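You operate a simulated robot arm through the tools that you are given. There is no shell and no other tool. Be economical: measure what you need, move in short steps, check, and stop when the job is done.

You are at the controls of a simulated robot arm. One attempt, no reset.

JOB
Put one of the red brushes from the top of the silver bench on top of the black pack.
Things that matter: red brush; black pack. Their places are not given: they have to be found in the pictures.

It is judged by the outcome, as a careful person would: the job done as asked, and still so three seconds after it is handed in. It fails if anything else is knocked over, pushed out of place, dropped, spilled or broken.

ROBOT AND FRAMES
A 6-joint arm with a two-finger parallel gripper, fixed in place. Base frame: the origin is at the foot of the arm, x ahead of it, y to its left, z up; the work surface is at about z = 0. Lengths are in mm, angles in degrees, forces in N, time in s.
With the tool pointing down near the work surface it reaches from about 140 to 580 mm from the base axis. Its first joint turns from -66.0 to 66.0 degrees. Payload 2.1 kg.
The tool frame sits at the grasp point between the pads (the TCP): z along the fingers, y along the line on which they close. The tips reach 30 mm beyond it. Largest opening 94 mm; finger width 28, thickness 10; the body of the gripper, 50 by 96 mm, starts 55 mm behind the TCP.
Orientation is told as [roll, pitch, yaw] about the base's x, y, z axes, in that order, counted from this pose: with the fingers straight down and closing along the base's y, the tool's x points along the base's -x, its y along +y and its z along -z.

CONTROLS
- The arm moves only by the tool servo_tool. Its argument "deltas" is text: rows parted by semicolons, each of 7 numbers parted by spaces: the shift along the base's x, y, z in m, then the turn, a rotation vector about the base's x, y, z in degrees, then the gripper command, from -1 (shut) to 1 (fully open), values between in proportion. In form: x y z rx ry rz gripper; .... A call has 1 to 8 rows; each row is the pose to reach, as a shift and turn from the pose commanded when the call began. A row lasts 0.2 s, in which the tool goes at most 50 mm and 8.6 degrees; a call with a longer step from one row to the next is refused whole, and so is a gripper value outside its range. Where a pose cannot be reached the arm comes as near as it can. A force on the tool above 40 N (or 10 N above the force at the start of the call, whichever is more), or a blocked arm, ends the call early, and 0.2 s more pass. Each finger travels about 72 mm/s and halts on what it meets, pressing with about 31 N; the grip force reading is that of the motor and also rises with nothing between the fingers. The clock runs only during rows and for 0.2 s after the last one: add rows that repeat a pose to give the fingers time. It gives the time, the measured TCP pose, the force on the tool (base axes), the opening and the grip force at its end, in the units of the frame above (readings bear some noise).
- Cameras (640 x 400 px; columns grow to the right, rows downward): "scene" is fixed at [56.6, -364.7, 505.4]; the picture's right is [0.80, -0.60, 0.00], its down [-0.21, -0.29, -0.93] and it looks along [0.56, 0.75, -0.36] (base axes); focal length 356 px, centre (320, 200). "wrist" rides on the gripper at [-37, 0, -58] in the tool frame; the picture's right is [0.00, -1.00, 0.00], its down [0.97, 0.00, -0.24] and it looks along [0.24, 0.00, 0.97] (tool axes); focal length 218 px, centre (320, 200).
- snapshot(camera): a new picture of that camera. The clock stands still meanwhile.
- point_at(camera, pixels): for up to 12 pixels [column, row] of the newest picture of that camera ("zoom" is the newest enlarged one), the place [x, y, z] in the base frame of the surface seen there, good to about 3 mm. The clock stands still meanwhile.
- zoom(camera, box): a new picture of the part [left, top, right, bottom] of that camera's present view, enlarged. The clock stands still meanwhile.
- finish_job(): hands the job in; it is judged then, once.

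Keep the steps short. Do not move on a guess: measure, check each grasp and each placing, and mend mistakes. In all there are 60 turns and 30 pictures (those below and enlarged ones count). Leave the gripper open and the arm clear of the work at the hand-in unless told otherwise, and finish with a single line.

The tools are called after ">>>" by a JSON object that holds its "api" and its "payload". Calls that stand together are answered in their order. servo_tool: Moves the arm, as the interface text tells. Its arguments: {"type":"object","properties":{"deltas":{"type":"string"}},"required":["deltas"]} The other tools are called the same way: snapshot (camera) takes a picture; point_at (camera, pixels) gives the place of the surface under pixels of a picture; zoom (camera, box) takes an enlarged picture of a part of a camera's view; finish_job () hands the job in.

At the start:

```text
clock: 0.0
tool_pos: [285.5, 51.7, 386.8]
tcp_rot: [0.1, 0.0, 0.0]
wrist_force: [-0.1, -0.6, -1.0]
grip_width: 93.8
gripper_force: 0.2
```

scene: 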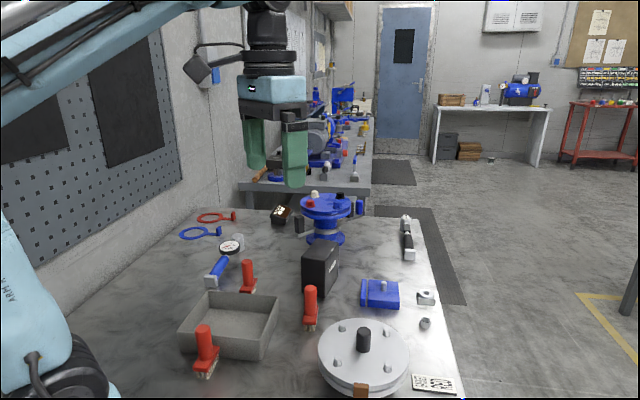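
wrist: 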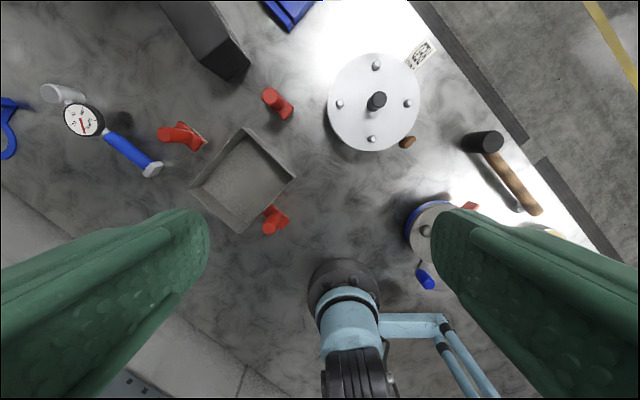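

I see three red-handled items around a grey tray and a black box near (320,268). I'll zoom in on them to identify them.

>>> {"api": "zoom", "payload": {"camera": "scene", "box": [170, 180, 410, 390]}}

>>> {"api": "zoom", "payload": {"camera": "wrist", "box": [140, 0, 440, 240]}}

```text
1.90 times, centred on (290, 285) of scene
```

zoom: 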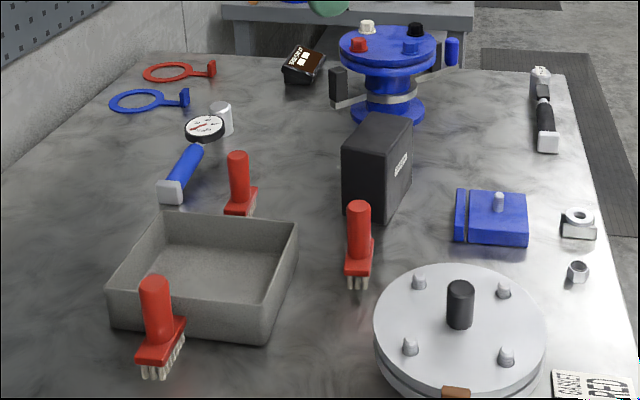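

```text
1.67 times, centred on (290, 120) of wrist
```

zoom: 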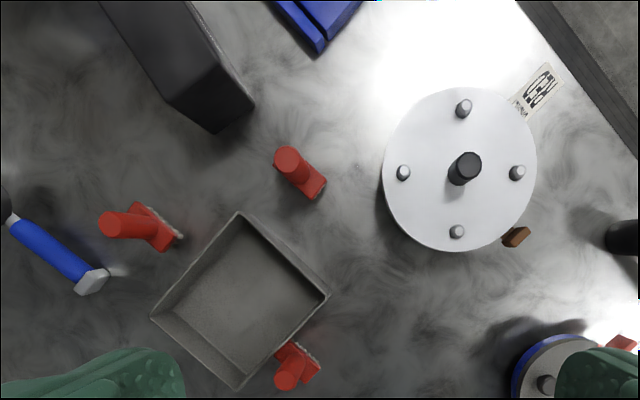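

Three upright-handled red brushes. Two black candidates for the "pack": the tall box and the small item at (281,215). I'll zoom on both and measure.

>>> {"api": "zoom", "payload": {"camera": "scene", "box": [250, 190, 360, 300]}}

>>> {"api": "point_at", "payload": {"camera": "scene", "pixels": [[311, 289], [311, 312], [310, 328], [321, 245], [305, 254], [326, 260], [338, 244], [313, 280], [322, 295], [325, 240], [282, 215], [247, 263]]}}

>>> {"api": "point_at", "payload": {"camera": "wrist", "pixels": [[270, 95], [284, 112], [290, 106], [285, 118], [225, 60], [235, 55], [205, 10], [240, 70]]}}

```text
3.64 times, centred on (305, 245) of scene
```

zoom: 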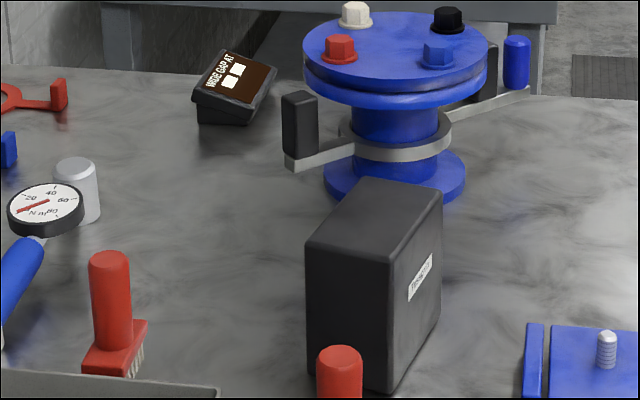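

```text
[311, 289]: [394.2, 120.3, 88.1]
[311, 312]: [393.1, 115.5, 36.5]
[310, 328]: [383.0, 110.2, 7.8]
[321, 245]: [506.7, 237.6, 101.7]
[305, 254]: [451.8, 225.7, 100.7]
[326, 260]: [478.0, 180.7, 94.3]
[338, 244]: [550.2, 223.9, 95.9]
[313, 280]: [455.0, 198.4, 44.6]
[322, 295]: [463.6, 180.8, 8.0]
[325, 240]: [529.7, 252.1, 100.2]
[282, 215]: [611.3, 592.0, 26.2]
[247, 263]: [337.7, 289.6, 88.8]
```

```text
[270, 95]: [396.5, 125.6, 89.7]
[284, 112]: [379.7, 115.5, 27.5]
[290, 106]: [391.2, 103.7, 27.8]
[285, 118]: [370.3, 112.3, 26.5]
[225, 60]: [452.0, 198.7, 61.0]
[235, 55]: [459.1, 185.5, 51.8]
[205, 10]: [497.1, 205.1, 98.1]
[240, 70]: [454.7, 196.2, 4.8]
```

The tall box (top at z≈100, roughly x 450–550, y 180–250) is the black pack; the small one is a gap gauge with lettering. The front brush, near (393,118) with its handle top at z≈90, stands freest. I'll move above it and look again.

>>> {"api": "servo_tool", "payload": {"deltas": "0.020 0.013 -0.034 0 0 0 1; 0.040 0.026 -0.068 0 0 0 1; 0.060 0.039 -0.102 0 0 0 0.6; 0.080 0.052 -0.136 0 0 0 0.3; 0.1 0.065 -0.170 0 0 0 0.3; 0.1 0.065 -0.187 0 0 0 0.3"}}

>>> {"api": "snapshot", "payload": {"camera": "wrist"}}

```text
clock: 1.4
tool_pos: [384.4, 116.4, 197.5]
tcp_rot: [0.1, 0.0, 0.0]
wrist_force: [-0.6, 0.5, 0.2]
grip_width: 61.1
gripper_force: 0.0
```

```text
24 pictures are left
```

wrist: 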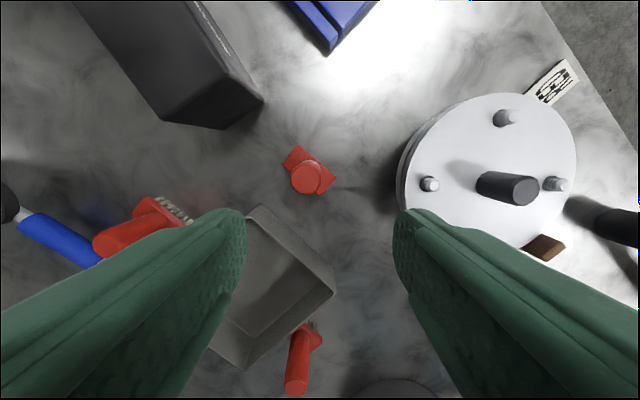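

The handle top is at (304,178), with the head from about (293,155) to (328,185). Measuring the handle, head, pack corners, tray and flange.

>>> {"api": "point_at", "payload": {"camera": "wrist", "pixels": [[304, 178], [293, 176], [316, 178], [304, 166], [304, 189], [296, 150], [331, 182], [288, 164], [398, 165], [430, 184], [258, 206], [262, 98]]}}

>>> {"api": "zoom", "payload": {"camera": "wrist", "box": [240, 120, 380, 220]}}

```text
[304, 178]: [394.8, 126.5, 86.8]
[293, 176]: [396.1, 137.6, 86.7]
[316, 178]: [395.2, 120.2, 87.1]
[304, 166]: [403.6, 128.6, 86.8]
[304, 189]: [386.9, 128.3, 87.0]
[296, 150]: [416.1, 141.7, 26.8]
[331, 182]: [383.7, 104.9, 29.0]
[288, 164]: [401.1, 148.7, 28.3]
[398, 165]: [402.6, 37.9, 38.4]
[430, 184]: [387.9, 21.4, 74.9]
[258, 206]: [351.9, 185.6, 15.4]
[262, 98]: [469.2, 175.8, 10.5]
```

```text
4.00 times, centred on (310, 170) of wrist
```

zoom: 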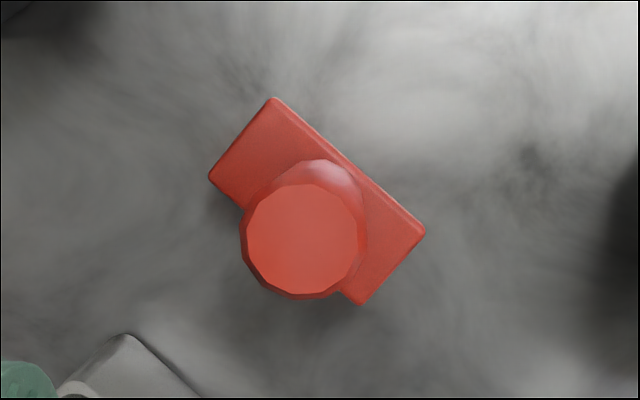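

Handle axis ≈ (395,128), top z 87, head top z 28, its long axis at ~48°. I'll align first, then go down around the handle to TCP z≈68 (tips at ~38, above the head).

>>> {"api": "servo_tool", "payload": {"deltas": "0.010 0.0115 0 0 0 0 0.3; 0.010 0.0115 -0.035 0 0 0 0.3; 0.010 0.0115 -0.070 0 0 0 0.3; 0.010 0.0115 -0.105 0 0 0 0.3; 0.010 0.0115 -0.130 0 0 0 0.3; 0.010 0.0115 -0.130 0 0 0 0.3"}}

>>> {"api": "snapshot", "payload": {"camera": "wrist"}}

```text
clock: 2.8
tool_pos: [395.8, 126.7, 69.4]
tcp_rot: [0.0, 0.0, 0.0]
wrist_force: [-0.2, -0.3, -0.1]
grip_width: 61.0
gripper_force: 0.0
```

```text
22 pictures are left
```

wrist: 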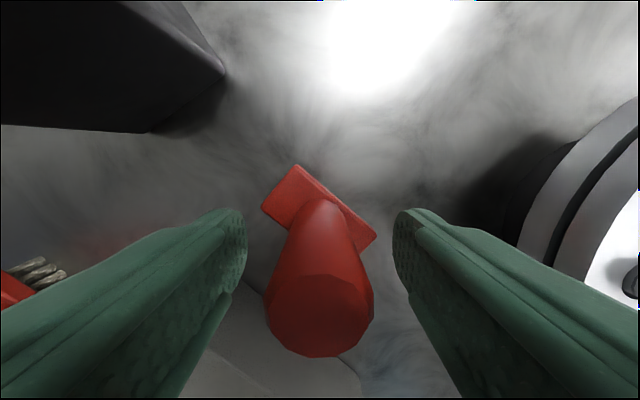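

The handle is between the pads and centred at column ~320. Closing.

>>> {"api": "servo_tool", "payload": {"deltas": "0 0 0 0 0 0 0; 0 0 0 0 0 0 -0.4; 0 0 0 0 0 0 -0.8; 0 0 0 0 0 0 -1; 0 0 0 0 0 0 -1; 0 0 0 0 0 0 -1"}}

```text
clock: 4.2
tool_pos: [394.5, 127.8, 68.8]
tcp_rot: [0.0, 0.1, -0.1]
wrist_force: [0.0, 0.9, -0.7]
grip_width: 23.9
gripper_force: 30.7
```

The grip holds at 23.9 mm, which fits the handle. Lifting straight up to z≈200 and checking.

>>> {"api": "servo_tool", "payload": {"deltas": "0 0 0.010 0 0 0 -1; 0 0 0.035 0 0 0 -1; 0 0 0.065 0 0 0 -1; 0 0 0.1 0 0 0 -1; 0 0 0.132 0 0 0 -1; 0 0 0.132 0 0 0 -1"}}

>>> {"api": "snapshot", "payload": {"camera": "scene"}}

>>> {"api": "snapshot", "payload": {"camera": "wrist"}}

```text
clock: 5.6
tool_pos: [394.3, 126.4, 202.8]
tcp_rot: [0.0, 0.0, 0.0]
wrist_force: [0.0, 1.1, -0.9]
grip_width: 24.2
gripper_force: 30.9
```

```text
21 pictures are left
```

scene: 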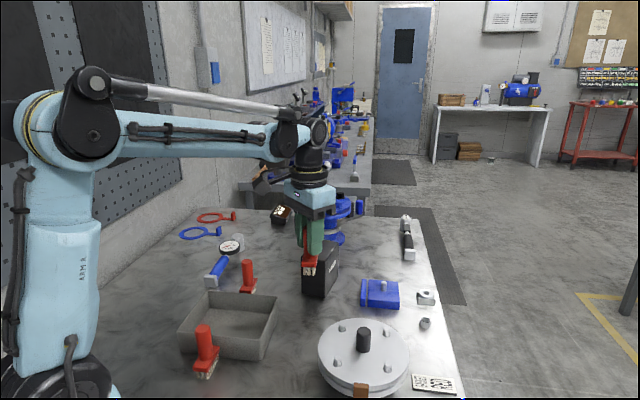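

```text
20 pictures are left
```

wrist: 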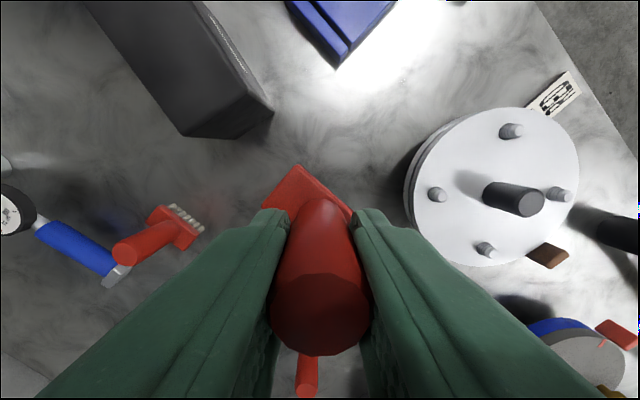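

The brush is held upright, its bottom about 69 mm below the TCP (now z≈134, clear of the pack top at 100). I'll move toward the pack a bit higher and measure its top.

>>> {"api": "servo_tool", "payload": {"deltas": "0 0 0.02 0 0 0 -1; 0.02 0.015 0.03 0 0 0 -1; 0.045 0.035 0.03 0 0 0 -1; 0.06 0.05 0.03 0 0 0 -1; 0.06 0.05 0.03 0 0 0 -1"}}

>>> {"api": "snapshot", "payload": {"camera": "wrist"}}

```text
clock: 6.8
tool_pos: [455.2, 177.2, 232.9]
tcp_rot: [0.0, 0.0, 0.0]
wrist_force: [-0.5, -0.1, -0.8]
grip_width: 23.9
gripper_force: 30.8
```

```text
19 pictures are left
```

wrist: 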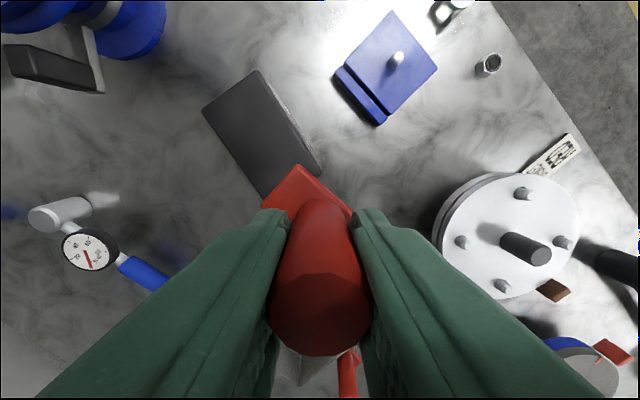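

The pack top's corners are at about (258,71), (203,109), (264,196) and (310,155). Measuring points just inside them.

>>> {"api": "point_at", "payload": {"camera": "wrist", "pixels": [[257, 74], [206, 109], [262, 193], [306, 157], [258, 135], [230, 91], [282, 116], [234, 152]]}}

>>> {"api": "zoom", "payload": {"camera": "wrist", "box": [180, 50, 360, 220]}}

```text
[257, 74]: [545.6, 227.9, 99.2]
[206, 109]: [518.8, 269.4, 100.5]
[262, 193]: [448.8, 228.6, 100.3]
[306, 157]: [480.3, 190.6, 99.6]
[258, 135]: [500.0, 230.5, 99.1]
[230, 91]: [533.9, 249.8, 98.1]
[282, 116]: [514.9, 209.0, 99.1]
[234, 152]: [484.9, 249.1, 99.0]
```

```text
2.35 times, centred on (270, 135) of wrist
```

zoom: 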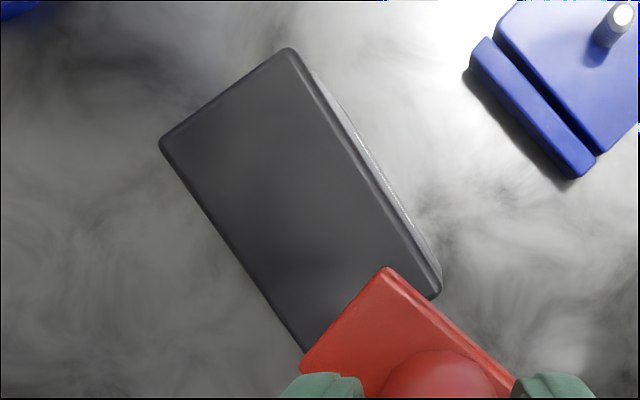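

The pack top is centred at ≈(498,229), z≈99.5, with its long axis at 30° and the brush head at ~46°. I'll move over the centre at this height and turn −16°.

>>> {"api": "servo_tool", "payload": {"deltas": "0.014 0.017 0 0 0 -5 -1; 0.028 0.034 0 0 0 -11 -1; 0.043 0.052 0 0 0 -16 -1; 0.043 0.052 0 0 0 -16 -1; 0.043 0.052 0 0 0 -16 -1"}}

>>> {"api": "snapshot", "payload": {"camera": "wrist"}}

>>> {"api": "zoom", "payload": {"camera": "scene", "box": [240, 150, 420, 310]}}

```text
clock: 8.0
tool_pos: [497.1, 230.1, 231.5]
tcp_rot: [0.0, 0.0, -16.0]
wrist_force: [0.4, 0.2, -0.9]
grip_width: 24.4
gripper_force: 30.9
```

```text
17 pictures are left
```

wrist: 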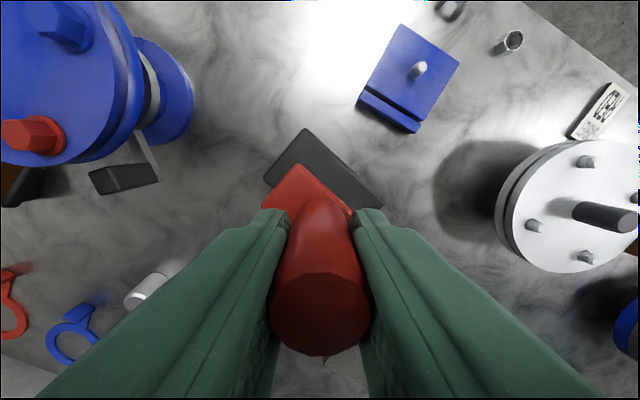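

```text
2.50 times, centred on (330, 230) of scene
```

zoom: 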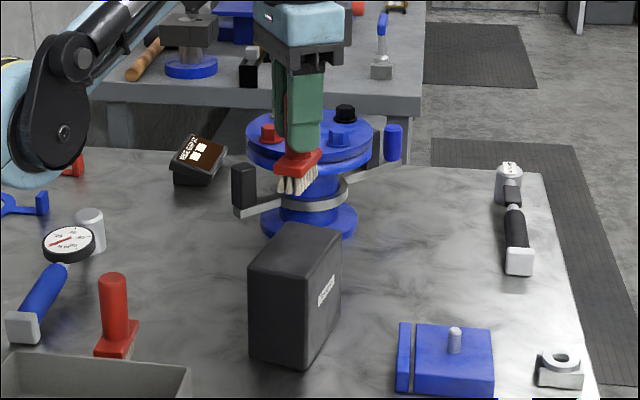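

Aligned with the pack. I'll check the blue valve's position and height for clearance before lowering.

>>> {"api": "point_at", "payload": {"camera": "wrist", "pixels": [[120, 90], [35, 135], [65, 25], [155, 175], [305, 133], [380, 190], [268, 178]]}}

```text
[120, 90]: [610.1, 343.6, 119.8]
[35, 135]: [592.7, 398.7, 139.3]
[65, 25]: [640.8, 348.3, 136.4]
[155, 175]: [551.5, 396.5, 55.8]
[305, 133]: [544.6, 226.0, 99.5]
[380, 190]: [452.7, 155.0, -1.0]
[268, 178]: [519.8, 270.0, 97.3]
```

The valve is over 100 mm away. Lowering to just above contact.

>>> {"api": "servo_tool", "payload": {"deltas": "0.001 -0.001 -0.02 0 0 0 -1; 0.001 -0.001 -0.04 0 0 0 -1; 0.001 -0.001 -0.055 0 0 0 -1; 0.001 -0.001 -0.058 0 0 0 -1; 0.001 -0.001 -0.058 0 0 0 -1"}}

>>> {"api": "zoom", "payload": {"camera": "scene", "box": [270, 190, 390, 310]}}

```text
clock: 9.2
tool_pos: [500.6, 230.0, 174.6]
tcp_rot: [0.1, 0.1, -15.9]
wrist_force: [-0.3, -0.2, -1.5]
grip_width: 23.9
gripper_force: 31.0
```

```text
3.33 times, centred on (330, 250) of scene
```

zoom: 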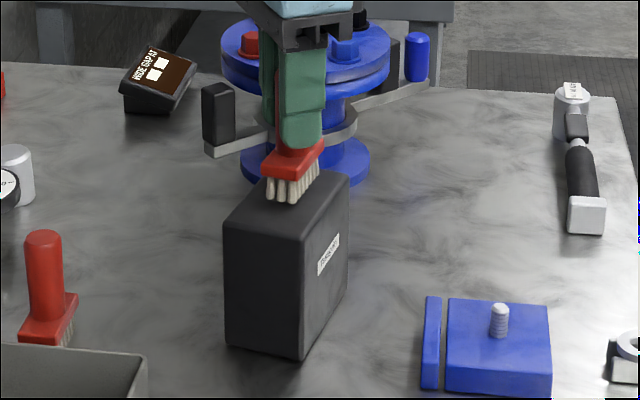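

The brush hovers ~5 mm above the top, centred. Lowering in small steps to contact.

>>> {"api": "servo_tool", "payload": {"deltas": "-0.001 0 -0.002 0 0 0 -1; -0.001 0 -0.0035 0 0 0 -1; -0.001 0 -0.005 0 0 0 -1; -0.001 0 -0.005 0 0 0 -1"}}

```text
clock: 10.2
tool_pos: [498.4, 229.0, 170.0]
tcp_rot: [0.1, -0.1, -15.9]
wrist_force: [1.2, 0.3, 7.4]
grip_width: 24.0
gripper_force: 31.0
```

Contact: upward force of 7.4 N. I'll release in place.

>>> {"api": "servo_tool", "payload": {"deltas": "0 0 0 0 0 0 -0.45; 0 0 0 0 0 0 -0.2; 0 0 0 0 0 0 0.1; 0 0 0 0 0 0 0.3; 0 0 0 0 0 0 0.3; 0 0 0 0 0 0 0.3"}}

>>> {"api": "zoom", "payload": {"camera": "scene", "box": [270, 190, 390, 310]}}

>>> {"api": "snapshot", "payload": {"camera": "wrist"}}

```text
clock: 11.6
tool_pos: [498.0, 229.4, 167.9]
tcp_rot: [0.0, 0.1, -16.0]
wrist_force: [-0.6, 1.0, -0.6]
grip_width: 60.9
gripper_force: 0.1
```

```text
3.33 times, centred on (330, 250) of scene
```

zoom: 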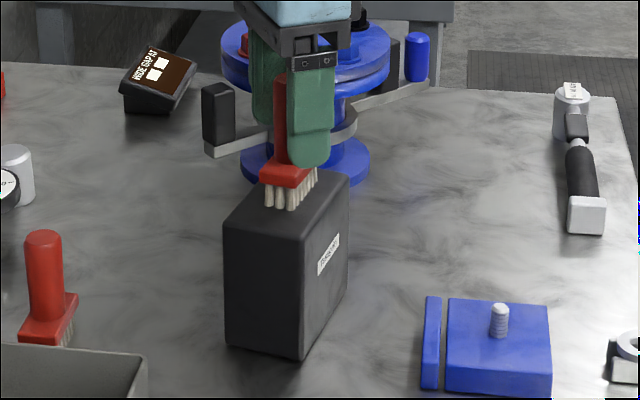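

```text
13 pictures are left
```

wrist: 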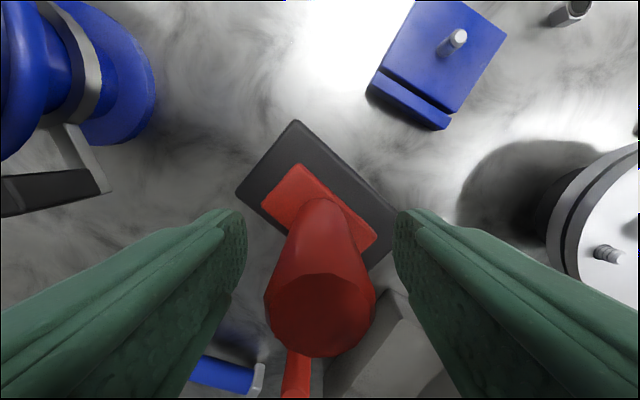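

The brush stands free and centred on the pack, with the fingers clear of it. Going straight up, then back away.

>>> {"api": "servo_tool", "payload": {"deltas": "0 0 0.02 0 0 0 0.3; 0 0 0.055 0 0 0 0.3; 0 0 0.095 0 0 0 0.3; -0.01 0 0.12 0 0 0 0.3; -0.045 -0.02 0.135 0 0 0 0.5; -0.085 -0.045 0.145 0 0 0 0.8; -0.125 -0.07 0.15 0 0 0 1; -0.165 -0.095 0.15 0 0 0 1"}}

>>> {"api": "snapshot", "payload": {"camera": "scene"}}

>>> {"api": "zoom", "payload": {"camera": "scene", "box": [240, 190, 400, 310]}}

```text
clock: 13.4
tool_pos: [406.1, 167.6, 349.0]
tcp_rot: [0.0, -0.1, -15.9]
wrist_force: [-0.3, -0.3, 0.2]
grip_width: 94.2
gripper_force: 0.0
out of reach, approached as far as the arm can: row 3, 4, 7, 8
```

```text
12 pictures are left
```

scene: 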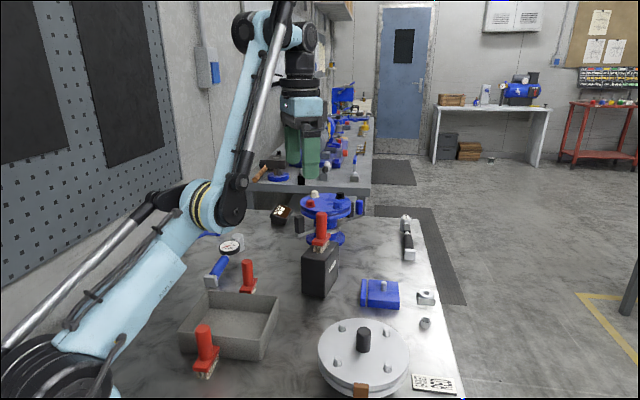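

```text
3.33 times, centred on (320, 250) of scene
```

zoom: 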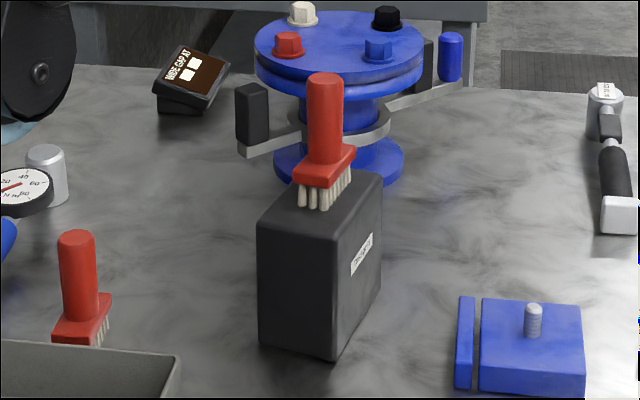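

The brush stands upright on the pack, nothing else has moved, and the arm is clear with the gripper open. Handing in.

>>> {"api": "finish_job", "payload": {}}

```text
The job is handed in.
```

One red brush now stands upright on top of the black pack; nothing else was moved, and the job is handed in.
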